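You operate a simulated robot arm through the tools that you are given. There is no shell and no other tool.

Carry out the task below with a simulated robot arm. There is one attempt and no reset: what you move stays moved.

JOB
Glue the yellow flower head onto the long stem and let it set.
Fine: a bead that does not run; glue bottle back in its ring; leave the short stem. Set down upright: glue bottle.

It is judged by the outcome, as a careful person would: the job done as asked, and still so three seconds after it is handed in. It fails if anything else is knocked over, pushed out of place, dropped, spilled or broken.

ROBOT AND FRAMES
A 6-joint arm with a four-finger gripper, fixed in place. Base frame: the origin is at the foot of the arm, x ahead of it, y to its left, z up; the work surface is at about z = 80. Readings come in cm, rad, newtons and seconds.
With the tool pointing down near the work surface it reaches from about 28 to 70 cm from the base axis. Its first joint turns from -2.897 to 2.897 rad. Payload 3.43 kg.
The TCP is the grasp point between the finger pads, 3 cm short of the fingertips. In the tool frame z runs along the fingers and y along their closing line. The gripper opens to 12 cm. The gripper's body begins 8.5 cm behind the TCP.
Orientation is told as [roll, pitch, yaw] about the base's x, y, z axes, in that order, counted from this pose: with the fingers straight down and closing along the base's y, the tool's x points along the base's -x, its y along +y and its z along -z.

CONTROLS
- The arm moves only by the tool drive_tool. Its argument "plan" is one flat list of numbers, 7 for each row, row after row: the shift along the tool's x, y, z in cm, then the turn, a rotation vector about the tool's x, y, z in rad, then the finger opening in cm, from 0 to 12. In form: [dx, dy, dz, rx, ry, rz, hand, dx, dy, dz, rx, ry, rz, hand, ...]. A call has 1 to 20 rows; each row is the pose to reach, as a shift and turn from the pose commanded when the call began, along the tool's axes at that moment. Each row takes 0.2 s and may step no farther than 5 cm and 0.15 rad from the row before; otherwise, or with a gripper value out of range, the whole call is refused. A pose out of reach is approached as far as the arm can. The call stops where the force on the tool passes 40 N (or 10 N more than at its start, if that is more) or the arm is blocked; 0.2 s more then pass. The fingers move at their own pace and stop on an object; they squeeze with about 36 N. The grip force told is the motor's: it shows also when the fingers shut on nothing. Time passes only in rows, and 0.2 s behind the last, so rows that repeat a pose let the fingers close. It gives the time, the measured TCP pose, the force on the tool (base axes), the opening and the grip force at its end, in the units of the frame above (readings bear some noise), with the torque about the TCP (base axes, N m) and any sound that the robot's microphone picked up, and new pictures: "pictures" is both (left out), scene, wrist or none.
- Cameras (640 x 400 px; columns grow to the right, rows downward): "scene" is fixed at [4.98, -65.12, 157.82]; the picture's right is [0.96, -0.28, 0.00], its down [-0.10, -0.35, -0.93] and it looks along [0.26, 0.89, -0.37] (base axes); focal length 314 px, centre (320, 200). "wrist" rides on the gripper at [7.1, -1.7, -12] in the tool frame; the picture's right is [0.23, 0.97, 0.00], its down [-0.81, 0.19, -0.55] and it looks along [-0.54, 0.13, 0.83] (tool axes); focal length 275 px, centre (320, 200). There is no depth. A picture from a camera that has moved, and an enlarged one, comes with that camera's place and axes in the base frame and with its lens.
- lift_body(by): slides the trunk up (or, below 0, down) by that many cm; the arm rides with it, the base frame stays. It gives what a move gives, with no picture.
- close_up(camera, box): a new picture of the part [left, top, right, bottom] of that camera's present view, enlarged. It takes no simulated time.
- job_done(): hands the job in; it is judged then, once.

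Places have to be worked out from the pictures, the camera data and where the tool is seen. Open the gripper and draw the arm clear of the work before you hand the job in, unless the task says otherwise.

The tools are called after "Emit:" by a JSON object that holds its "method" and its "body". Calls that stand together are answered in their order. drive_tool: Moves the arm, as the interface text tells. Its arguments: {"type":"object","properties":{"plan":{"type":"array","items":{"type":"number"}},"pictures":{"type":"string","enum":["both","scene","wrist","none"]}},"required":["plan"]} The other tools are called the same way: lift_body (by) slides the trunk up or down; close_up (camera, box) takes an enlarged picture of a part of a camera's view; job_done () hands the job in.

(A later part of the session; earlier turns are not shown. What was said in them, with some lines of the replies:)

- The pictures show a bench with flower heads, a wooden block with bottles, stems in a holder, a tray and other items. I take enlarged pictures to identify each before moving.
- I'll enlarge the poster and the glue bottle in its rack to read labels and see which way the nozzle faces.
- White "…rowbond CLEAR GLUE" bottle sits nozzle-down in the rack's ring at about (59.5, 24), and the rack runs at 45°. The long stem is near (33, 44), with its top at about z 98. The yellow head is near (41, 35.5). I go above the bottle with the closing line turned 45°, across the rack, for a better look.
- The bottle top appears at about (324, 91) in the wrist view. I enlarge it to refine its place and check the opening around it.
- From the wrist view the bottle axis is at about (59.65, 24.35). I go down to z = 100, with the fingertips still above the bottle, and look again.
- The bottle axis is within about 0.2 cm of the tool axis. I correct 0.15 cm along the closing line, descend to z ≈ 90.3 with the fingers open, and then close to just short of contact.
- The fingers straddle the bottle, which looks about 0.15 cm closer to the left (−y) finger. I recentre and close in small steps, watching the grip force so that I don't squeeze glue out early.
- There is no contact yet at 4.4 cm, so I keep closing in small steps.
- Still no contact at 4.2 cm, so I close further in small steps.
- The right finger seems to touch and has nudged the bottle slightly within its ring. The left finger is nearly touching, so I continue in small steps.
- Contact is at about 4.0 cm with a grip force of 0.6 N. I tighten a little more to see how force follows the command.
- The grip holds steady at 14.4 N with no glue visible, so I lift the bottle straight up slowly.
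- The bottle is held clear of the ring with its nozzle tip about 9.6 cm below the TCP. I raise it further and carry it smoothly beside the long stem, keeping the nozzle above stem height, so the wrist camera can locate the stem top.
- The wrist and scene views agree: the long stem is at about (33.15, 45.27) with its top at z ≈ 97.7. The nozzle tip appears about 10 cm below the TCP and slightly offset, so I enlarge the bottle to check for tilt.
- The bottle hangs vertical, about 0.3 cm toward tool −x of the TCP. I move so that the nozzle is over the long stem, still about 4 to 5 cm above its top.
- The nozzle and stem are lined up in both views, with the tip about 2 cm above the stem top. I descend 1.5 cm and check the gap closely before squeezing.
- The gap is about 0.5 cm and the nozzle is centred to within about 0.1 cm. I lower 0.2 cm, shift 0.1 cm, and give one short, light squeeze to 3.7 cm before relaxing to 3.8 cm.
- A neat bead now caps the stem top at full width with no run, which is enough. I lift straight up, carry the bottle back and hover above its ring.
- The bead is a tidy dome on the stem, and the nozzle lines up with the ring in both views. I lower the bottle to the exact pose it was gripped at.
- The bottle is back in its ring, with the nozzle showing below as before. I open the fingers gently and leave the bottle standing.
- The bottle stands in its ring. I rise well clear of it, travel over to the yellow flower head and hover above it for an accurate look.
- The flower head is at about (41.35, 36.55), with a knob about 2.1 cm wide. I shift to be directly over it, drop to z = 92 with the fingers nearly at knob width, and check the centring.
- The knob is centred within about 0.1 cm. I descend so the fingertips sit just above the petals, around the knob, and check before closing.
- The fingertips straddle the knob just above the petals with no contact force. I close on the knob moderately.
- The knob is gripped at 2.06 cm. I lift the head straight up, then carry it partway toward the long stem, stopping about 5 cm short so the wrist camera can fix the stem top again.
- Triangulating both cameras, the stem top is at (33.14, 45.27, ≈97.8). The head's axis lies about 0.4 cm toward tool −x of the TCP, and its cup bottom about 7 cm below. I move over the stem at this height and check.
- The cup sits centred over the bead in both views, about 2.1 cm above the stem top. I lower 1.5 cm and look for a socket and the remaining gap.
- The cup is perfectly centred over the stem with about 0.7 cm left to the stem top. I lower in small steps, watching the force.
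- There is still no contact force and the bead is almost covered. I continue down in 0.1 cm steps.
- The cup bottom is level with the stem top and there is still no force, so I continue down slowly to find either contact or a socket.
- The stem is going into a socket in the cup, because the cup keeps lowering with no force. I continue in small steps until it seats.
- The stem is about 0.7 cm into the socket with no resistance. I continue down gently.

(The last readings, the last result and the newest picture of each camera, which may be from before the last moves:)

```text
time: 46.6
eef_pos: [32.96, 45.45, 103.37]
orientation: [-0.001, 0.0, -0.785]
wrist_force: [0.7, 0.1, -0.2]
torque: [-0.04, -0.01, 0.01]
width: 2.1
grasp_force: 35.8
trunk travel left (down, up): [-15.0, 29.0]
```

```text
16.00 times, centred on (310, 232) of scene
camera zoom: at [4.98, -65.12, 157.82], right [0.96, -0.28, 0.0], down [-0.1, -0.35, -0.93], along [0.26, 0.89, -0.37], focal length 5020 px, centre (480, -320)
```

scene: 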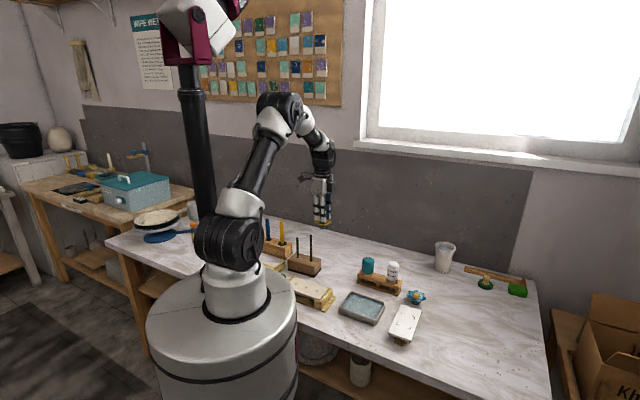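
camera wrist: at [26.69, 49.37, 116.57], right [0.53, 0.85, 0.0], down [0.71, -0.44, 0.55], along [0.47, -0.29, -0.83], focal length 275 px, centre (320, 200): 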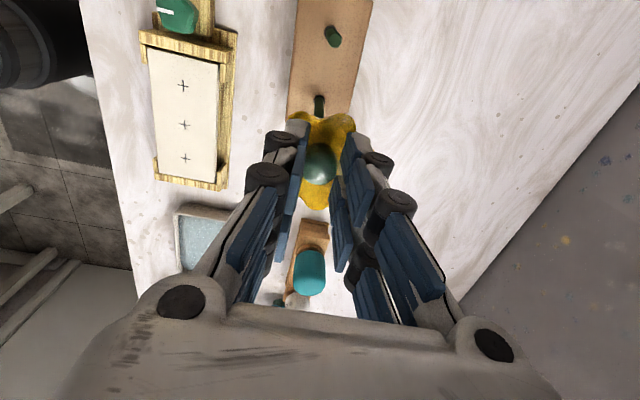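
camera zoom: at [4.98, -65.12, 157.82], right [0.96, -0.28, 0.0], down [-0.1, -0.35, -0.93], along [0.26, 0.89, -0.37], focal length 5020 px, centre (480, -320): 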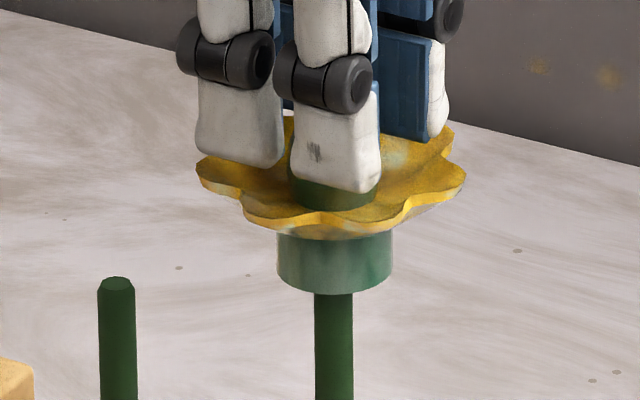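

Emit:
{"method": "drive_tool", "body": {"plan": [0, 0, 0.1, 0, 0, 0, 1.8, 0, 0, 0.1, 0, 0, 0, 1.8], "pictures": "none"}}

Emit:
{"method": "drive_tool", "body": {"plan": [0, 0, 0.1, 0, 0, 0, 1.8, 0, 0, 0.1, 0, 0, 0, 1.8], "pictures": "none"}}

Emit:
{"method": "close_up", "body": {"camera": "scene", "box": [300, 220, 320, 245]}}

```text
time: 47.2
eef_pos: [32.83, 45.5, 103.2]
orientation: [0.001, 0.001, -0.784]
wrist_force: [-1.0, -0.2, -0.6]
torque: [0.0, 0.0, 0.02]
width: 2.08
grasp_force: 35.9
trunk travel left (down, up): [-15.0, 29.0]
```

```text
time: 47.8
eef_pos: [32.88, 45.46, 103.2]
orientation: [-0.001, 0.0, -0.786]
wrist_force: [-0.3, -0.2, -1.4]
torque: [0.0, 0.01, 0.01]
width: 2.07
grasp_force: 35.9
trunk travel left (down, up): [-15.0, 29.0]
```

```text
16.00 times, centred on (310, 232) of scene
camera zoom: at [4.98, -65.12, 157.82], right [0.96, -0.28, 0.0], down [-0.1, -0.35, -0.93], along [0.26, 0.89, -0.37], focal length 5020 px, centre (480, -320)
```

zoom: 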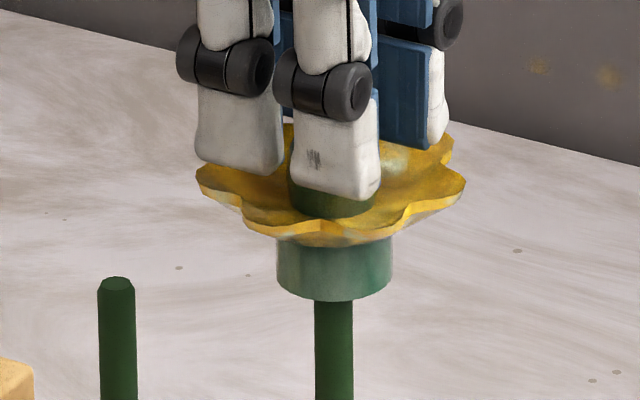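

Emit:
{"method": "close_up", "body": {"camera": "wrist", "box": [250, 60, 390, 220]}}

Emit:
{"method": "close_up", "body": {"camera": "scene", "box": [285, 200, 335, 280]}}

```text
2.50 times, centred on (320, 140) of wrist
camera zoom: at [26.69, 49.38, 115.28], right [0.53, 0.85, 0.0], down [0.71, -0.44, 0.55], along [0.47, -0.29, -0.83], focal length 688 px, centre (320, 350)
```

zoom: 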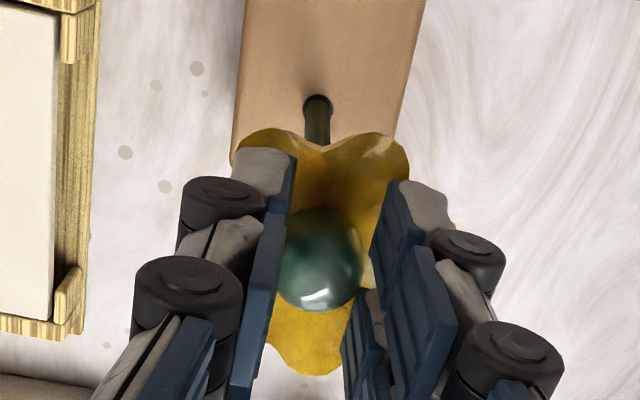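

```text
5.00 times, centred on (310, 240) of scene
camera zoom: at [4.98, -65.12, 157.82], right [0.96, -0.28, 0.0], down [-0.1, -0.35, -0.93], along [0.26, 0.89, -0.37], focal length 1569 px, centre (370, 0)
```

zoom: 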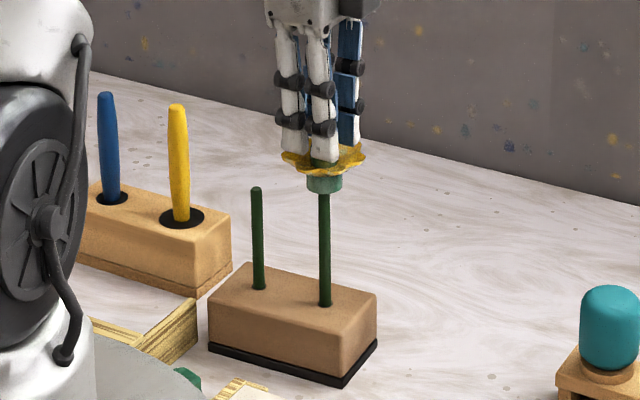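

The stem still runs up into the centre of the cup in both views. I go on in 0.1 cm steps to feel the socket's end.

Emit:
{"method": "drive_tool", "body": {"plan": [0, 0, 0.1, 0, 0, 0, 1.8, 0, 0, 0.1, 0, 0, 0, 1.8], "pictures": "none"}}

Emit:
{"method": "drive_tool", "body": {"plan": [0, 0, 0.1, 0, 0, 0, 1.8, 0, 0, 0.1, 0, 0, 0, 1.8], "pictures": "none"}}

Emit:
{"method": "close_up", "body": {"camera": "scene", "box": [300, 220, 320, 245]}}

```text
time: 48.4
eef_pos: [32.87, 45.5, 103.02]
orientation: [0.0, 0.001, -0.785]
wrist_force: [-0.6, 0.2, -0.1]
torque: [0.01, 0.0, 0.0]
width: 2.08
grasp_force: 36.0
trunk travel left (down, up): [-15.0, 29.0]
```

```text
time: 49.0
eef_pos: [32.83, 45.59, 103.06]
orientation: [-0.001, 0.001, -0.783]
wrist_force: [-0.5, -0.2, -1.0]
torque: [0.01, 0.02, 0.02]
width: 2.09
grasp_force: 35.8
trunk travel left (down, up): [-15.0, 29.0]
```

```text
16.00 times, centred on (310, 232) of scene
camera zoom: at [4.98, -65.12, 157.82], right [0.96, -0.28, 0.0], down [-0.1, -0.35, -0.93], along [0.26, 0.89, -0.37], focal length 5020 px, centre (480, -320)
```

zoom: 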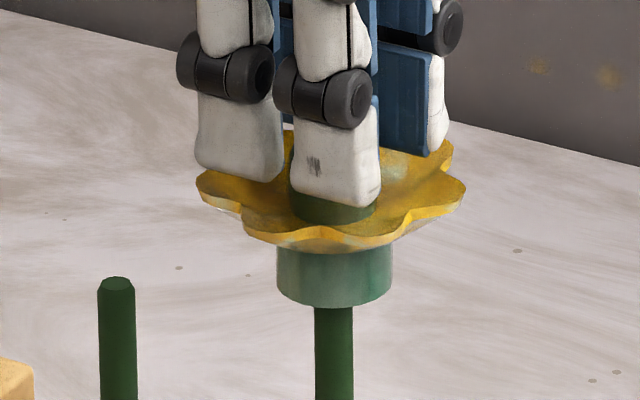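

Emit:
{"method": "drive_tool", "body": {"plan": [0, 0, 0.1, 0, 0, 0, 1.8, 0, 0, 0.1, 0, 0, 0, 1.8], "pictures": "none"}}

Emit:
{"method": "drive_tool", "body": {"plan": [0, 0, 0.1, 0, 0, 0, 1.8, 0, 0, 0.1, 0, 0, 0, 1.8], "pictures": "none"}}

Emit:
{"method": "close_up", "body": {"camera": "scene", "box": [300, 220, 320, 245]}}

```text
time: 49.6
eef_pos: [32.8, 45.49, 102.83]
orientation: [0.001, -0.001, -0.785]
wrist_force: [0.8, 0.0, 0.0]
torque: [0.03, -0.02, -0.02]
width: 2.1
grasp_force: 35.8
trunk travel left (down, up): [-15.0, 29.0]
```

```text
time: 50.2
eef_pos: [32.92, 45.47, 102.7]
orientation: [-0.002, 0.0, -0.786]
wrist_force: [-0.2, -0.1, 1.8]
torque: [0.0, 0.0, 0.02]
width: 2.08
grasp_force: 35.7
trunk travel left (down, up): [-15.0, 29.0]
```

```text
16.00 times, centred on (310, 232) of scene
camera zoom: at [4.98, -65.12, 157.82], right [0.96, -0.28, 0.0], down [-0.1, -0.35, -0.93], along [0.26, 0.89, -0.37], focal length 5020 px, centre (480, -320)
```

zoom: 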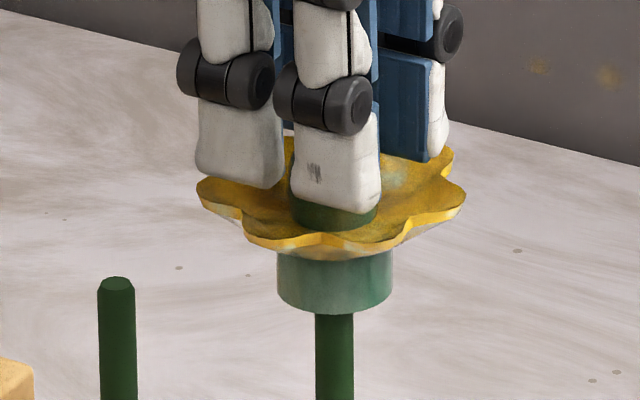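

A first 1.8 N of upward force shows, which may be the start of seating. I press 0.1 cm more and read again.

Emit:
{"method": "drive_tool", "body": {"plan": [0, 0, 0.05, 0, 0, 0, 1.8, 0, 0, 0.1, 0, 0, 0, 1.8, 0, 0, 0.1, 0, 0, 0, 1.8], "pictures": "none"}}

```text
time: 51.0
eef_pos: [32.87, 45.59, 102.76]
orientation: [0.003, -0.001, -0.785]
wrist_force: [-0.4, -0.5, 7.7]
torque: [-0.03, 0.01, 0.0]
width: 2.09
grasp_force: 36.2
trunk travel left (down, up): [-15.0, 29.0]
```

The head is now seated against the stem end with a light 7.7 N press. I hold it still so the glue can set.

Emit:
{"method": "drive_tool", "body": {"plan": [0, 0, 0, 0, 0, 0, 1.8, 0, 0, 0, 0, 0, 0, 1.8, 0, 0, 0, 0, 0, 0, 1.8, 0, 0, 0, 0, 0, 0, 1.8, 0, 0, 0, 0, 0, 0, 1.8, 0, 0, 0, 0, 0, 0, 1.8, 0, 0, 0, 0, 0, 0, 1.8, 0, 0, 0, 0, 0, 0, 1.8, 0, 0, 0, 0, 0, 0, 1.8, 0, 0, 0, 0, 0, 0, 1.8, 0, 0, 0, 0, 0, 0, 1.8, 0, 0, 0, 0, 0, 0, 1.8, 0, 0, 0, 0, 0, 0, 1.8, 0, 0, 0, 0, 0, 0, 1.8, 0, 0, 0, 0, 0, 0, 1.8, 0, 0, 0, 0, 0, 0, 1.8, 0, 0, 0, 0, 0, 0, 1.8, 0, 0, 0, 0, 0, 0, 1.8, 0, 0, 0, 0, 0, 0, 1.8, 0, 0, 0, 0, 0, 0, 1.8], "pictures": "none"}}

Emit:
{"method": "close_up", "body": {"camera": "scene", "box": [300, 220, 320, 245]}}

Emit:
{"method": "close_up", "body": {"camera": "scene", "box": [370, 255, 415, 300]}}

```text
time: 55.2
eef_pos: [32.84, 45.5, 102.8]
orientation: [0.001, -0.001, -0.785]
wrist_force: [0.7, -0.6, 10.3]
torque: [-0.01, 0.03, -0.01]
width: 2.09
grasp_force: 36.2
trunk travel left (down, up): [-15.0, 29.0]
```

```text
16.00 times, centred on (310, 232) of scene
camera zoom: at [4.98, -65.12, 157.82], right [0.96, -0.28, 0.0], down [-0.1, -0.35, -0.93], along [0.26, 0.89, -0.37], focal length 5020 px, centre (480, -320)
```

zoom: 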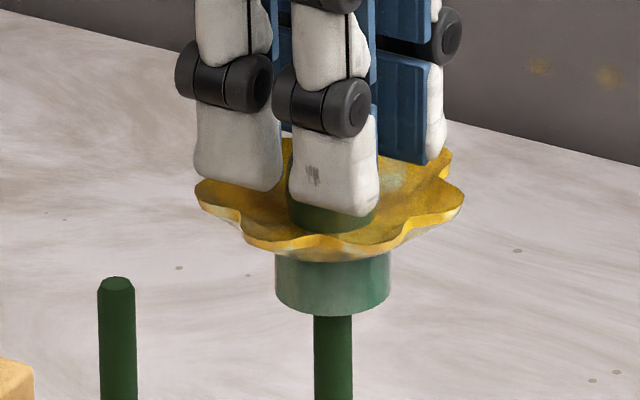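

```text
8.89 times, centred on (392, 278) of scene
camera zoom: at [4.98, -65.12, 157.82], right [0.96, -0.28, 0.0], down [-0.1, -0.35, -0.93], along [0.26, 0.89, -0.37], focal length 2789 px, centre (-324, -489)
```

zoom: 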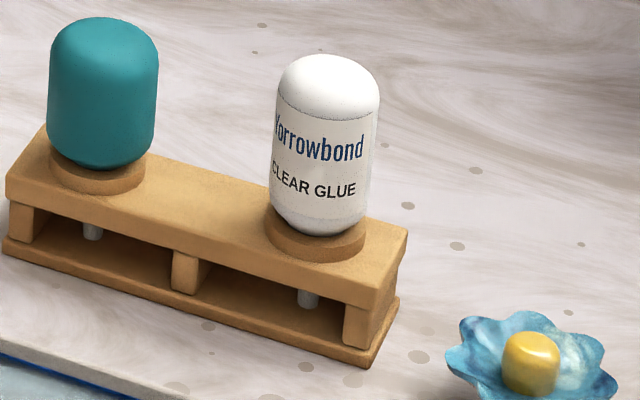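

The seat is steady and the bottle is upright in its ring. I keep holding for the glue to set.

Emit:
{"method": "drive_tool", "body": {"plan": [0, 0, 0, 0, 0, 0, 1.8, 0, 0, 0, 0, 0, 0, 1.8, 0, 0, 0, 0, 0, 0, 1.8, 0, 0, 0, 0, 0, 0, 1.8, 0, 0, 0, 0, 0, 0, 1.8, 0, 0, 0, 0, 0, 0, 1.8, 0, 0, 0, 0, 0, 0, 1.8, 0, 0, 0, 0, 0, 0, 1.8, 0, 0, 0, 0, 0, 0, 1.8, 0, 0, 0, 0, 0, 0, 1.8, 0, 0, 0, 0, 0, 0, 1.8, 0, 0, 0, 0, 0, 0, 1.8, 0, 0, 0, 0, 0, 0, 1.8, 0, 0, 0, 0, 0, 0, 1.8, 0, 0, 0, 0, 0, 0, 1.8, 0, 0, 0, 0, 0, 0, 1.8, 0, 0, 0, 0, 0, 0, 1.8, 0, 0, 0, 0, 0, 0, 1.8, 0, 0, 0, 0, 0, 0, 1.8, 0, 0, 0, 0, 0, 0, 1.8], "pictures": "none"}}

Emit:
{"method": "drive_tool", "body": {"plan": [0, 0, 0, 0, 0, 0, 1.8, 0, 0, 0, 0, 0, 0, 1.8, 0, 0, 0, 0, 0, 0, 1.8, 0, 0, 0, 0, 0, 0, 1.8, 0, 0, 0, 0, 0, 0, 1.8, 0, 0, 0, 0, 0, 0, 1.8, 0, 0, 0, 0, 0, 0, 1.8, 0, 0, 0, 0, 0, 0, 1.8, 0, 0, 0, 0, 0, 0, 1.8, 0, 0, 0, 0, 0, 0, 1.8, 0, 0, 0, 0, 0, 0, 1.8, 0, 0, 0, 0, 0, 0, 1.8, 0, 0, 0, 0, 0, 0, 1.8, 0, 0, 0, 0, 0, 0, 1.8, 0, 0, 0, 0, 0, 0, 1.8, 0, 0, 0, 0, 0, 0, 1.8, 0, 0, 0, 0, 0, 0, 1.8, 0, 0, 0, 0, 0, 0, 1.8, 0, 0, 0, 0, 0, 0, 1.8, 0, 0, 0, 0, 0, 0, 1.8], "pictures": "none"}}

Emit:
{"method": "drive_tool", "body": {"plan": [0, 0, 0, 0, 0, 0, 1.8, 0, 0, 0, 0, 0, 0, 1.8, 0, 0, 0, 0, 0, 0, 1.8, 0, 0, 0, 0, 0, 0, 1.8, 0, 0, 0, 0, 0, 0, 1.8, 0, 0, 0, 0, 0, 0, 1.8, 0, 0, 0, 0, 0, 0, 1.8, 0, 0, 0, 0, 0, 0, 1.8, 0, 0, 0, 0, 0, 0, 1.8, 0, 0, 0, 0, 0, 0, 1.8, 0, 0, 0, 0, 0, 0, 1.8, 0, 0, 0, 0, 0, 0, 1.8, 0, 0, 0, 0, 0, 0, 1.8, 0, 0, 0, 0, 0, 0, 1.8, 0, 0, 0, 0, 0, 0, 1.8, 0, 0, 0, 0, 0, 0, 1.8, 0, 0, 0, 0, 0, 0, 1.8, 0, 0, 0, 0, 0, 0, 1.8, 0, 0, 0, 0, 0, 0, 1.8, 0, 0, 0, 0, 0, 0, 1.8], "pictures": "none"}}

Emit:
{"method": "drive_tool", "body": {"plan": [0, 0, 0, 0, 0, 0, 1.8, 0, 0, 0, 0, 0, 0, 1.8, 0, 0, 0, 0, 0, 0, 1.8, 0, 0, 0, 0, 0, 0, 1.8, 0, 0, 0, 0, 0, 0, 1.8, 0, 0, 0, 0, 0, 0, 1.8, 0, 0, 0, 0, 0, 0, 1.8, 0, 0, 0, 0, 0, 0, 1.8, 0, 0, 0, 0, 0, 0, 1.8, 0, 0, 0, 0, 0, 0, 1.8, 0, 0, 0, 0, 0, 0, 1.8, 0, 0, 0, 0, 0, 0, 1.8, 0, 0, 0, 0, 0, 0, 1.8, 0, 0, 0, 0, 0, 0, 1.8, 0, 0, 0, 0, 0, 0, 1.8, 0, 0, 0, 0, 0, 0, 1.8, 0, 0, 0, 0, 0, 0, 1.8, 0, 0, 0, 0, 0, 0, 1.8, 0, 0, 0, 0, 0, 0, 1.8, 0, 0, 0, 0, 0, 0, 1.8], "pictures": "none"}}

```text
time: 59.4
eef_pos: [32.76, 45.5, 102.74]
orientation: [0.0, 0.0, -0.785]
wrist_force: [-0.5, 0.6, 7.3]
torque: [-0.02, -0.03, 0.04]
width: 2.09
grasp_force: 36.1
trunk travel left (down, up): [-15.0, 29.0]
```

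```text
time: 63.6
eef_pos: [32.92, 45.41, 102.7]
orientation: [0.0, 0.0, -0.787]
wrist_force: [0.4, 0.6, 6.1]
torque: [0.03, -0.01, 0.03]
width: 2.09
grasp_force: 35.8
trunk travel left (down, up): [-15.0, 29.0]
```

```text
time: 67.8
eef_pos: [32.79, 45.43, 102.74]
orientation: [0.0, 0.0, -0.788]
wrist_force: [-0.8, 0.0, 4.4]
torque: [0.01, 0.01, 0.01]
width: 2.09
grasp_force: 36.6
trunk travel left (down, up): [-15.0, 29.0]
```

```text
time: 72.0
eef_pos: [32.87, 45.46, 102.76]
orientation: [0.0, 0.001, -0.785]
wrist_force: [1.2, -0.2, 4.0]
torque: [-0.01, -0.01, -0.03]
width: 2.1
grasp_force: 35.6
trunk travel left (down, up): [-15.0, 29.0]
```

The press force is easing slowly (10 to 4 N) while the pose stays put. I check the joint and keep holding.

Emit:
{"method": "close_up", "body": {"camera": "scene", "box": [300, 220, 320, 245]}}

Emit:
{"method": "drive_tool", "body": {"plan": [0, 0, 0, 0, 0, 0, 1.8, 0, 0, 0, 0, 0, 0, 1.8, 0, 0, 0, 0, 0, 0, 1.8, 0, 0, 0, 0, 0, 0, 1.8, 0, 0, 0, 0, 0, 0, 1.8, 0, 0, 0, 0, 0, 0, 1.8, 0, 0, 0, 0, 0, 0, 1.8, 0, 0, 0, 0, 0, 0, 1.8, 0, 0, 0, 0, 0, 0, 1.8, 0, 0, 0, 0, 0, 0, 1.8, 0, 0, 0, 0, 0, 0, 1.8, 0, 0, 0, 0, 0, 0, 1.8, 0, 0, 0, 0, 0, 0, 1.8, 0, 0, 0, 0, 0, 0, 1.8, 0, 0, 0, 0, 0, 0, 1.8, 0, 0, 0, 0, 0, 0, 1.8, 0, 0, 0, 0, 0, 0, 1.8, 0, 0, 0, 0, 0, 0, 1.8, 0, 0, 0, 0, 0, 0, 1.8, 0, 0, 0, 0, 0, 0, 1.8], "pictures": "none"}}

Emit:
{"method": "drive_tool", "body": {"plan": [0, 0, 0, 0, 0, 0, 1.8, 0, 0, 0, 0, 0, 0, 1.8, 0, 0, 0, 0, 0, 0, 1.8, 0, 0, 0, 0, 0, 0, 1.8, 0, 0, 0, 0, 0, 0, 1.8, 0, 0, 0, 0, 0, 0, 1.8, 0, 0, 0, 0, 0, 0, 1.8, 0, 0, 0, 0, 0, 0, 1.8, 0, 0, 0, 0, 0, 0, 1.8, 0, 0, 0, 0, 0, 0, 1.8, 0, 0, 0, 0, 0, 0, 1.8, 0, 0, 0, 0, 0, 0, 1.8, 0, 0, 0, 0, 0, 0, 1.8, 0, 0, 0, 0, 0, 0, 1.8, 0, 0, 0, 0, 0, 0, 1.8, 0, 0, 0, 0, 0, 0, 1.8, 0, 0, 0, 0, 0, 0, 1.8, 0, 0, 0, 0, 0, 0, 1.8, 0, 0, 0, 0, 0, 0, 1.8, 0, 0, 0, 0, 0, 0, 1.8], "pictures": "none"}}

Emit:
{"method": "drive_tool", "body": {"plan": [0, 0, 0, 0, 0, 0, 1.8, 0, 0, 0, 0, 0, 0, 1.8, 0, 0, 0, 0, 0, 0, 1.8, 0, 0, 0, 0, 0, 0, 1.8, 0, 0, 0, 0, 0, 0, 1.8, 0, 0, 0, 0, 0, 0, 1.8, 0, 0, 0, 0, 0, 0, 1.8, 0, 0, 0, 0, 0, 0, 1.8, 0, 0, 0, 0, 0, 0, 1.8, 0, 0, 0, 0, 0, 0, 1.8, 0, 0, 0, 0, 0, 0, 1.8, 0, 0, 0, 0, 0, 0, 1.8, 0, 0, 0, 0, 0, 0, 1.8, 0, 0, 0, 0, 0, 0, 1.8, 0, 0, 0, 0, 0, 0, 1.8, 0, 0, 0, 0, 0, 0, 1.8, 0, 0, 0, 0, 0, 0, 1.8, 0, 0, 0, 0, 0, 0, 1.8, 0, 0, 0, 0, 0, 0, 1.8, 0, 0, 0, 0, 0, 0, 1.8], "pictures": "none"}}

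Emit:
{"method": "close_up", "body": {"camera": "scene", "box": [300, 220, 320, 245]}}

```text
16.00 times, centred on (310, 232) of scene
camera zoom: at [4.98, -65.12, 157.82], right [0.96, -0.28, 0.0], down [-0.1, -0.35, -0.93], along [0.26, 0.89, -0.37], focal length 5020 px, centre (480, -320)
```

zoom: 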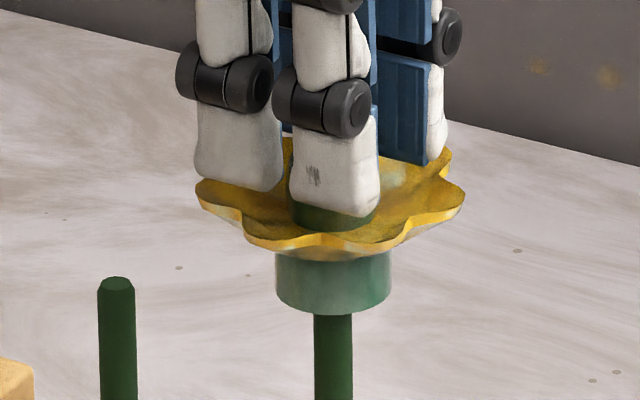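

```text
time: 76.2
eef_pos: [32.73, 45.55, 102.72]
orientation: [0.001, -0.001, -0.787]
wrist_force: [0.3, 0.2, 3.3]
torque: [0.0, -0.02, 0.03]
width: 2.06
grasp_force: 36.3
trunk travel left (down, up): [-15.0, 29.0]
```

```text
time: 80.4
eef_pos: [32.83, 45.54, 102.7]
orientation: [-0.001, -0.001, -0.786]
wrist_force: [-0.7, -0.4, 2.2]
torque: [0.0, -0.02, -0.02]
width: 2.1
grasp_force: 36.1
trunk travel left (down, up): [-15.0, 29.0]
```

```text
time: 84.6
eef_pos: [32.77, 45.45, 102.68]
orientation: [0.0, 0.001, -0.785]
wrist_force: [-0.5, 0.5, 0.9]
torque: [0.01, 0.02, -0.05]
width: 2.08
grasp_force: 35.5
trunk travel left (down, up): [-15.0, 29.0]
```

```text
16.00 times, centred on (310, 232) of scene
camera zoom: at [4.98, -65.12, 157.82], right [0.96, -0.28, 0.0], down [-0.1, -0.35, -0.93], along [0.26, 0.89, -0.37], focal length 5020 px, centre (480, -320)
```

zoom: 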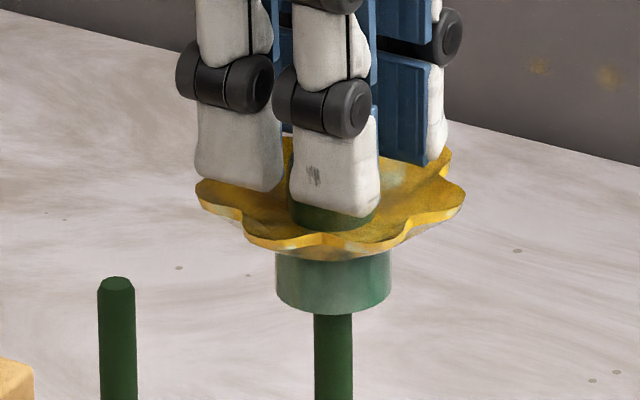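

The pose is unchanged and no glue runs out below the cup. I hold another stretch so the glue has ample time.

Emit:
{"method": "drive_tool", "body": {"plan": [0, 0, 0, 0, 0, 0, 1.8, 0, 0, 0, 0, 0, 0, 1.8, 0, 0, 0, 0, 0, 0, 1.8, 0, 0, 0, 0, 0, 0, 1.8, 0, 0, 0, 0, 0, 0, 1.8, 0, 0, 0, 0, 0, 0, 1.8, 0, 0, 0, 0, 0, 0, 1.8, 0, 0, 0, 0, 0, 0, 1.8, 0, 0, 0, 0, 0, 0, 1.8, 0, 0, 0, 0, 0, 0, 1.8, 0, 0, 0, 0, 0, 0, 1.8, 0, 0, 0, 0, 0, 0, 1.8, 0, 0, 0, 0, 0, 0, 1.8, 0, 0, 0, 0, 0, 0, 1.8, 0, 0, 0, 0, 0, 0, 1.8, 0, 0, 0, 0, 0, 0, 1.8, 0, 0, 0, 0, 0, 0, 1.8, 0, 0, 0, 0, 0, 0, 1.8, 0, 0, 0, 0, 0, 0, 1.8, 0, 0, 0, 0, 0, 0, 1.8], "pictures": "none"}}

Emit:
{"method": "drive_tool", "body": {"plan": [0, 0, 0, 0, 0, 0, 1.8, 0, 0, 0, 0, 0, 0, 1.8, 0, 0, 0, 0, 0, 0, 1.8, 0, 0, 0, 0, 0, 0, 1.8, 0, 0, 0, 0, 0, 0, 1.8, 0, 0, 0, 0, 0, 0, 1.8, 0, 0, 0, 0, 0, 0, 1.8, 0, 0, 0, 0, 0, 0, 1.8, 0, 0, 0, 0, 0, 0, 1.8, 0, 0, 0, 0, 0, 0, 1.8, 0, 0, 0, 0, 0, 0, 1.8, 0, 0, 0, 0, 0, 0, 1.8, 0, 0, 0, 0, 0, 0, 1.8, 0, 0, 0, 0, 0, 0, 1.8, 0, 0, 0, 0, 0, 0, 1.8, 0, 0, 0, 0, 0, 0, 1.8, 0, 0, 0, 0, 0, 0, 1.8, 0, 0, 0, 0, 0, 0, 1.8, 0, 0, 0, 0, 0, 0, 1.8, 0, 0, 0, 0, 0, 0, 1.8], "pictures": "none"}}

Emit:
{"method": "drive_tool", "body": {"plan": [0, 0, 0, 0, 0, 0, 1.8, 0, 0, 0, 0, 0, 0, 1.8, 0, 0, 0, 0, 0, 0, 1.8, 0, 0, 0, 0, 0, 0, 1.8, 0, 0, 0, 0, 0, 0, 1.8, 0, 0, 0, 0, 0, 0, 1.8, 0, 0, 0, 0, 0, 0, 1.8, 0, 0, 0, 0, 0, 0, 1.8, 0, 0, 0, 0, 0, 0, 1.8, 0, 0, 0, 0, 0, 0, 1.8, 0, 0, 0, 0, 0, 0, 1.8, 0, 0, 0, 0, 0, 0, 1.8, 0, 0, 0, 0, 0, 0, 1.8, 0, 0, 0, 0, 0, 0, 1.8, 0, 0, 0, 0, 0, 0, 1.8, 0, 0, 0, 0, 0, 0, 1.8, 0, 0, 0, 0, 0, 0, 1.8, 0, 0, 0, 0, 0, 0, 1.8, 0, 0, 0, 0, 0, 0, 1.8, 0, 0, 0, 0, 0, 0, 1.8], "pictures": "none"}}

Emit:
{"method": "drive_tool", "body": {"plan": [0, 0, 0, 0, 0, 0, 1.8, 0, 0, 0, 0, 0, 0, 1.8, 0, 0, 0, 0, 0, 0, 1.8, 0, 0, 0, 0, 0, 0, 1.8, 0, 0, 0, 0, 0, 0, 1.8, 0, 0, 0, 0, 0, 0, 1.8, 0, 0, 0, 0, 0, 0, 1.8, 0, 0, 0, 0, 0, 0, 1.8, 0, 0, 0, 0, 0, 0, 1.8, 0, 0, 0, 0, 0, 0, 1.8, 0, 0, 0, 0, 0, 0, 1.8, 0, 0, 0, 0, 0, 0, 1.8, 0, 0, 0, 0, 0, 0, 1.8, 0, 0, 0, 0, 0, 0, 1.8, 0, 0, 0, 0, 0, 0, 1.8, 0, 0, 0, 0, 0, 0, 1.8, 0, 0, 0, 0, 0, 0, 1.8, 0, 0, 0, 0, 0, 0, 1.8, 0, 0, 0, 0, 0, 0, 1.8, 0, 0, 0, 0, 0, 0, 1.8], "pictures": "none"}}

Emit:
{"method": "drive_tool", "body": {"plan": [0, 0, 0, 0, 0, 0, 1.8, 0, 0, 0, 0, 0, 0, 1.8, 0, 0, 0, 0, 0, 0, 1.8, 0, 0, 0, 0, 0, 0, 1.8, 0, 0, 0, 0, 0, 0, 1.8, 0, 0, 0, 0, 0, 0, 1.8, 0, 0, 0, 0, 0, 0, 1.8, 0, 0, 0, 0, 0, 0, 1.8, 0, 0, 0, 0, 0, 0, 1.8, 0, 0, 0, 0, 0, 0, 1.8, 0, 0, 0, 0, 0, 0, 1.8, 0, 0, 0, 0, 0, 0, 1.8, 0, 0, 0, 0, 0, 0, 1.8, 0, 0, 0, 0, 0, 0, 1.8, 0, 0, 0, 0, 0, 0, 1.8, 0, 0, 0, 0, 0, 0, 1.8, 0, 0, 0, 0, 0, 0, 1.8, 0, 0, 0, 0, 0, 0, 1.8, 0, 0, 0, 0, 0, 0, 1.8, 0, 0, 0, 0, 0, 0, 1.8], "pictures": "none"}}

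Emit:
{"method": "drive_tool", "body": {"plan": [0, 0, 0, 0, 0, 0, 1.8, 0, 0, 0, 0, 0, 0, 1.8, 0, 0, 0, 0, 0, 0, 1.8, 0, 0, 0, 0, 0, 0, 1.8, 0, 0, 0, 0, 0, 0, 1.8, 0, 0, 0, 0, 0, 0, 1.8, 0, 0, 0, 0, 0, 0, 1.8, 0, 0, 0, 0, 0, 0, 1.8, 0, 0, 0, 0, 0, 0, 1.8, 0, 0, 0, 0, 0, 0, 1.8, 0, 0, 0, 0, 0, 0, 1.8, 0, 0, 0, 0, 0, 0, 1.8, 0, 0, 0, 0, 0, 0, 1.8, 0, 0, 0, 0, 0, 0, 1.8, 0, 0, 0, 0, 0, 0, 1.8, 0, 0, 0, 0, 0, 0, 1.8, 0, 0, 0, 0, 0, 0, 1.8, 0, 0, 0, 0, 0, 0, 1.8, 0, 0, 0, 0, 0, 0, 1.8, 0, 0, 0, 0, 0, 0, 1.8], "pictures": "none"}}

Emit:
{"method": "close_up", "body": {"camera": "scene", "box": [300, 220, 320, 245]}}

```text
time: 88.8
eef_pos: [32.92, 45.6, 102.72]
orientation: [0.001, 0.0, -0.786]
wrist_force: [0.1, 0.3, 1.3]
torque: [0.0, 0.02, 0.04]
width: 2.09
grasp_force: 35.8
trunk travel left (down, up): [-15.0, 29.0]
```

```text
time: 93.0
eef_pos: [32.78, 45.44, 102.71]
orientation: [0.0, 0.0, -0.786]
wrist_force: [-0.6, -0.9, 1.3]
torque: [0.02, -0.01, 0.01]
width: 2.1
grasp_force: 36.2
trunk travel left (down, up): [-15.0, 29.0]
```

```text
time: 97.2
eef_pos: [32.85, 45.59, 102.68]
orientation: [0.0, -0.001, -0.786]
wrist_force: [-0.4, -0.7, 0.8]
torque: [-0.02, 0.0, 0.01]
width: 2.12
grasp_force: 36.3
trunk travel left (down, up): [-15.0, 29.0]
```

```text
time: 101.4
eef_pos: [32.72, 45.64, 102.69]
orientation: [-0.001, 0.0, -0.785]
wrist_force: [-0.5, 0.3, 0.4]
torque: [-0.03, -0.01, -0.02]
width: 2.09
grasp_force: 36.1
trunk travel left (down, up): [-15.0, 29.0]
```

```text
time: 105.6
eef_pos: [32.86, 45.41, 102.68]
orientation: [-0.001, 0.001, -0.786]
wrist_force: [-0.4, 0.2, 0.4]
torque: [0.0, 0.0, 0.0]
width: 2.1
grasp_force: 35.9
trunk travel left (down, up): [-15.0, 29.0]
```

```text
time: 109.8
eef_pos: [32.9, 45.58, 102.66]
orientation: [0.0, -0.001, -0.785]
wrist_force: [-0.5, 0.1, 0.0]
torque: [-0.04, -0.01, -0.02]
width: 2.09
grasp_force: 36.7
trunk travel left (down, up): [-15.0, 29.0]
```

```text
16.00 times, centred on (310, 232) of scene
camera zoom: at [4.98, -65.12, 157.82], right [0.96, -0.28, 0.0], down [-0.1, -0.35, -0.93], along [0.26, 0.89, -0.37], focal length 5020 px, centre (480, -320)
```

zoom: 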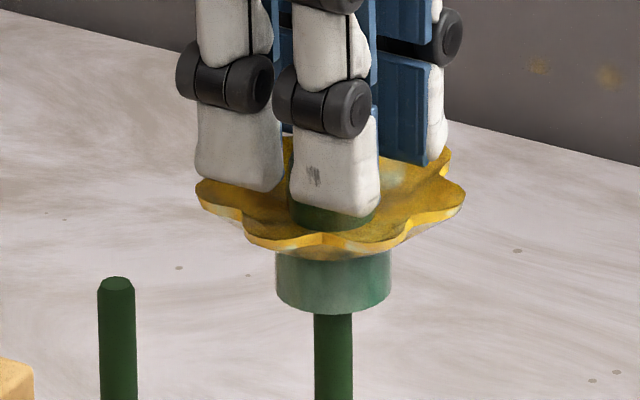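

Held for about a minute with zero residual load. I open gently just clear of the knob and check that the head stays put.

Emit:
{"method": "drive_tool", "body": {"plan": [0, 0, 0, 0, 0, 0, 1.95, 0, 0, 0, 0, 0, 0, 2.05, 0, 0, 0, 0, 0, 0, 2.15, 0, 0, 0, 0, 0, 0, 2.3, 0, 0, 0, 0, 0, 0, 2.6, 0, 0, 0, 0, 0, 0, 2.9, 0, 0, 0, 0, 0, 0, 2.9, 0, 0, 0, 0, 0, 0, 2.9], "pictures": "wrist"}}

Emit:
{"method": "close_up", "body": {"camera": "scene", "box": [300, 220, 320, 245]}}

Emit:
{"method": "close_up", "body": {"camera": "wrist", "box": [250, 60, 390, 220]}}

```text
time: 111.6
eef_pos: [32.85, 45.39, 102.66]
orientation: [0.001, 0.0, -0.786]
wrist_force: [0.3, 0.0, 0.3]
torque: [0.02, 0.0, -0.03]
width: 2.91
grasp_force: 0.1
trunk travel left (down, up): [-15.0, 29.0]
camera wrist: at [26.67, 49.37, 114.82], right [0.53, 0.85, 0.0], down [0.71, -0.44, 0.55], along [0.47, -0.29, -0.83], focal length 275 px, centre (320, 200)
```

wrist: 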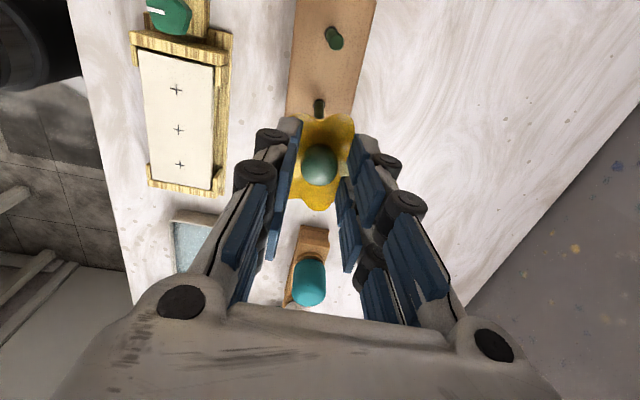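

```text
16.00 times, centred on (310, 232) of scene
camera zoom: at [4.98, -65.12, 157.82], right [0.96, -0.28, 0.0], down [-0.1, -0.35, -0.93], along [0.26, 0.89, -0.37], focal length 5020 px, centre (480, -320)
```

zoom: 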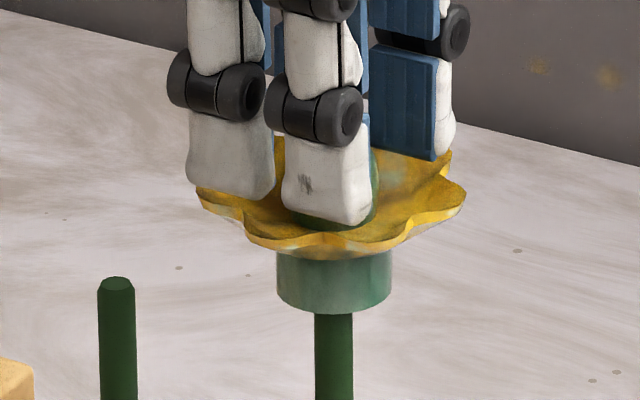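

```text
2.50 times, centred on (320, 140) of wrist
camera zoom: at [26.67, 49.37, 114.82], right [0.53, 0.85, 0.0], down [0.71, -0.44, 0.55], along [0.47, -0.29, -0.83], focal length 688 px, centre (320, 350)
```

zoom: 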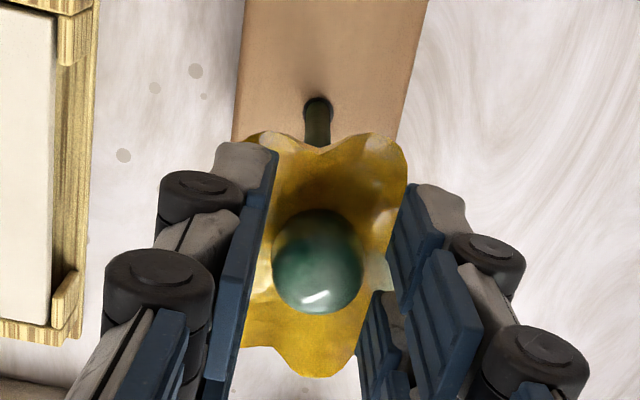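

The fingers are clear on both sides and the head stays exactly in place on the stem. I raise the gripper straight up, well above it.

Emit:
{"method": "drive_tool", "body": {"plan": [0, 0, -0.5, 0, 0, 0, 2.9, 0, 0, -1.2, 0, 0, 0, 2.9, 0, 0, -2.2, 0, 0, 0, 2.9, 0, 0, -4, 0, 0, 0, 3.2, 0, 0, -7, 0, 0, 0, 4, 0, 0, -11, 0, 0, 0, 6, 0, 0, -15, 0, 0, 0, 8, 0, 0, -15, 0, 0, 0, 8], "pictures": "both"}}

Emit:
{"method": "close_up", "body": {"camera": "scene", "box": [285, 210, 335, 280]}}

Emit:
{"method": "close_up", "body": {"camera": "scene", "box": [250, 210, 450, 330]}}

```text
time: 113.4
eef_pos: [32.79, 45.46, 117.46]
orientation: [0.0, 0.0, -0.784]
wrist_force: [0.7, 0.2, -0.7]
torque: [0.04, 0.01, -0.03]
width: 8.0
grasp_force: 0.1
trunk travel left (down, up): [-15.0, 29.0]
camera wrist: at [26.67, 49.37, 129.7], right [0.53, 0.85, 0.0], down [0.71, -0.44, 0.55], along [0.47, -0.29, -0.83], focal length 275 px, centre (320, 200)
```

scene: 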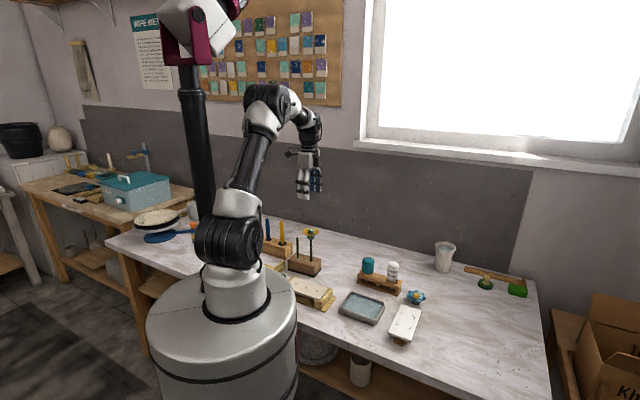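
wrist: 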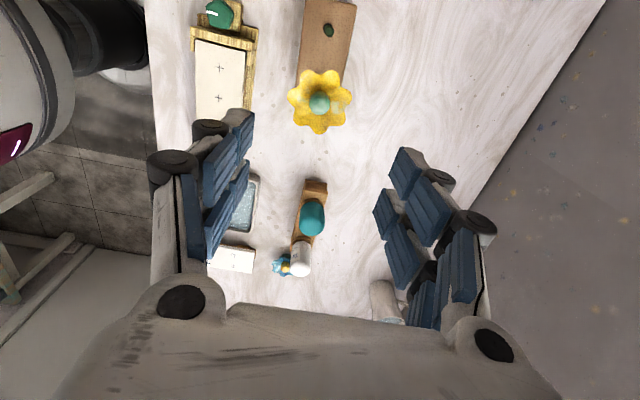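

```text
5.71 times, centred on (310, 245) of scene
camera zoom: at [4.98, -65.12, 157.82], right [0.96, -0.28, 0.0], down [-0.1, -0.35, -0.93], along [0.26, 0.89, -0.37], focal length 1793 px, centre (377, -57)
```

zoom: 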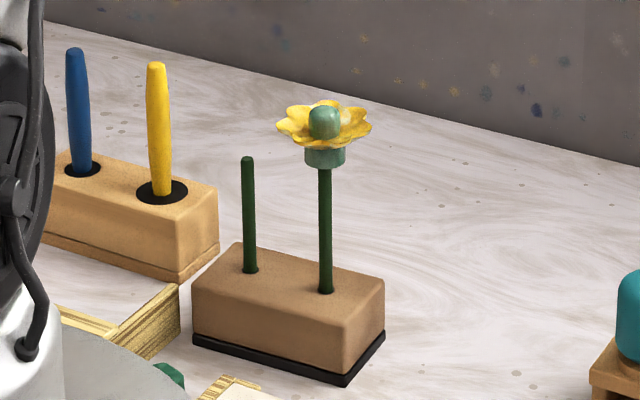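

```text
3.20 times, centred on (350, 270) of scene
camera zoom: at [4.98, -65.12, 157.82], right [0.96, -0.28, 0.0], down [-0.1, -0.35, -0.93], along [0.26, 0.89, -0.37], focal length 1004 px, centre (224, -24)
```

zoom: 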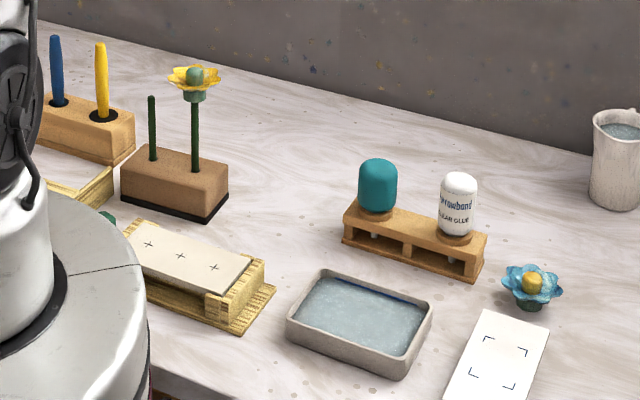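

The head stands upright on the long stem, the bottle is in its ring, and the short stem is untouched. I draw the arm up and clear of the work, then verify once more.

Emit:
{"method": "drive_tool", "body": {"plan": [0, 0, -4, 0, 0, 0, 8, 0, 0, -8, 0, 0, 0, 8, 0, 0, -12, 0, 0, 0, 8, -4, 0, -14, 0, 0, 0, 8, -8, 0, -15, 0, 0, 0, 8, -12, 0, -15, 0, 0, 0, 8, -16, 0, -15, 0, 0, 0, 8, -16, 0, -15, 0, 0, 0, 8, -16, 0, -15, 0, 0, 0, 8, -16, 0, -15, 0, 0, 0, 8], "pictures": "both"}}

Emit:
{"method": "close_up", "body": {"camera": "scene", "box": [295, 215, 330, 280]}}

Emit:
{"method": "close_up", "body": {"camera": "scene", "box": [250, 210, 450, 330]}}

```text
time: 115.6
eef_pos: [44.32, 34.23, 132.52]
orientation: [0.001, 0.001, -0.785]
wrist_force: [-0.7, -1.0, 0.0]
torque: [0.01, 0.0, 0.0]
width: 8.01
grasp_force: 0.1
trunk travel left (down, up): [-15.0, 29.0]
camera wrist: at [38.12, 38.08, 144.76], right [0.53, 0.85, 0.0], down [0.71, -0.44, 0.55], along [0.47, -0.29, -0.83], focal length 275 px, centre (320, 200)
```

scene: 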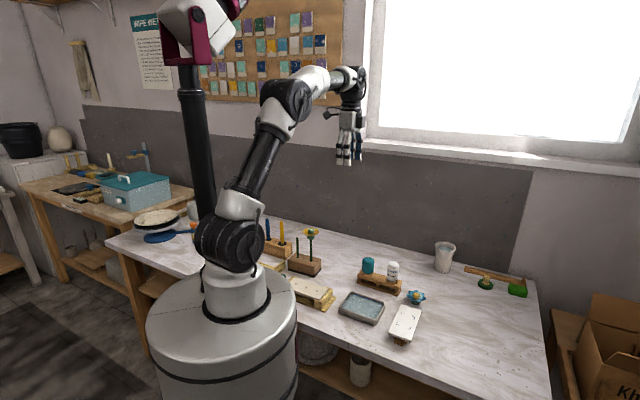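
wrist: 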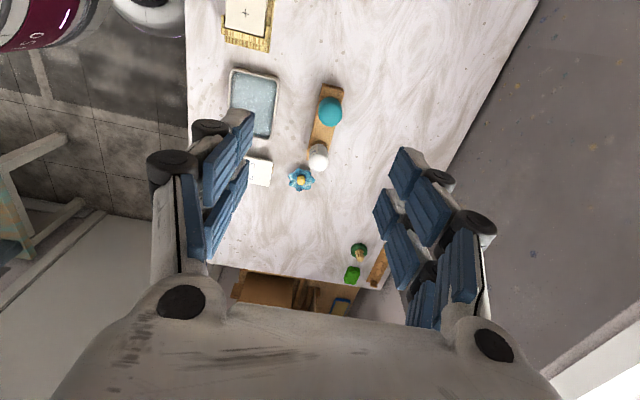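

```text
6.15 times, centred on (312, 248) of scene
camera zoom: at [4.98, -65.12, 157.82], right [0.96, -0.28, 0.0], down [-0.1, -0.35, -0.93], along [0.26, 0.89, -0.37], focal length 1931 px, centre (366, -92)
```

zoom: 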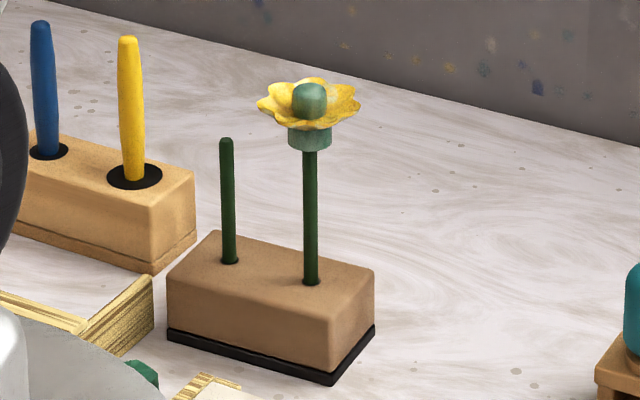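

```text
3.20 times, centred on (350, 270) of scene
camera zoom: at [4.98, -65.12, 157.82], right [0.96, -0.28, 0.0], down [-0.1, -0.35, -0.93], along [0.26, 0.89, -0.37], focal length 1004 px, centre (224, -24)
```

zoom: 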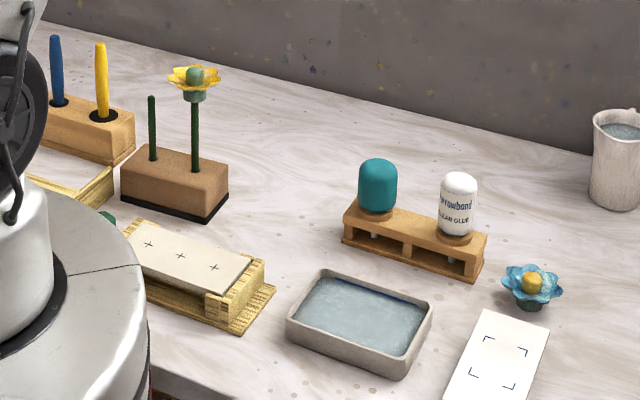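

The yellow head is upright on the long stem with no glue run. The bottle stands in its ring, nothing else has moved, and the arm is clear with the gripper open, so I hand the job in.

Emit:
{"method": "job_done", "body": {}}

```text
The job is handed in.
```

The yellow flower head is glued onto the long stem, and the job is handed in. It stayed put when I let go and was still upright in the last pictures.

- **Glue:** one short squeeze left a small bead on the stem top. None of it ran, and none showed below the cup afterwards.
- **Setting:** I held the head seated on the stem for about a minute. I found no setting time anywhere, so that length was my own judgement.
- **Bottle:** the glue bottle is back in its ring, standing as it was at the start.
- **Everything else:** I left the short stem alone, and nothing else looked moved in the final pictures. The gripper is open and the arm is clear of the work.
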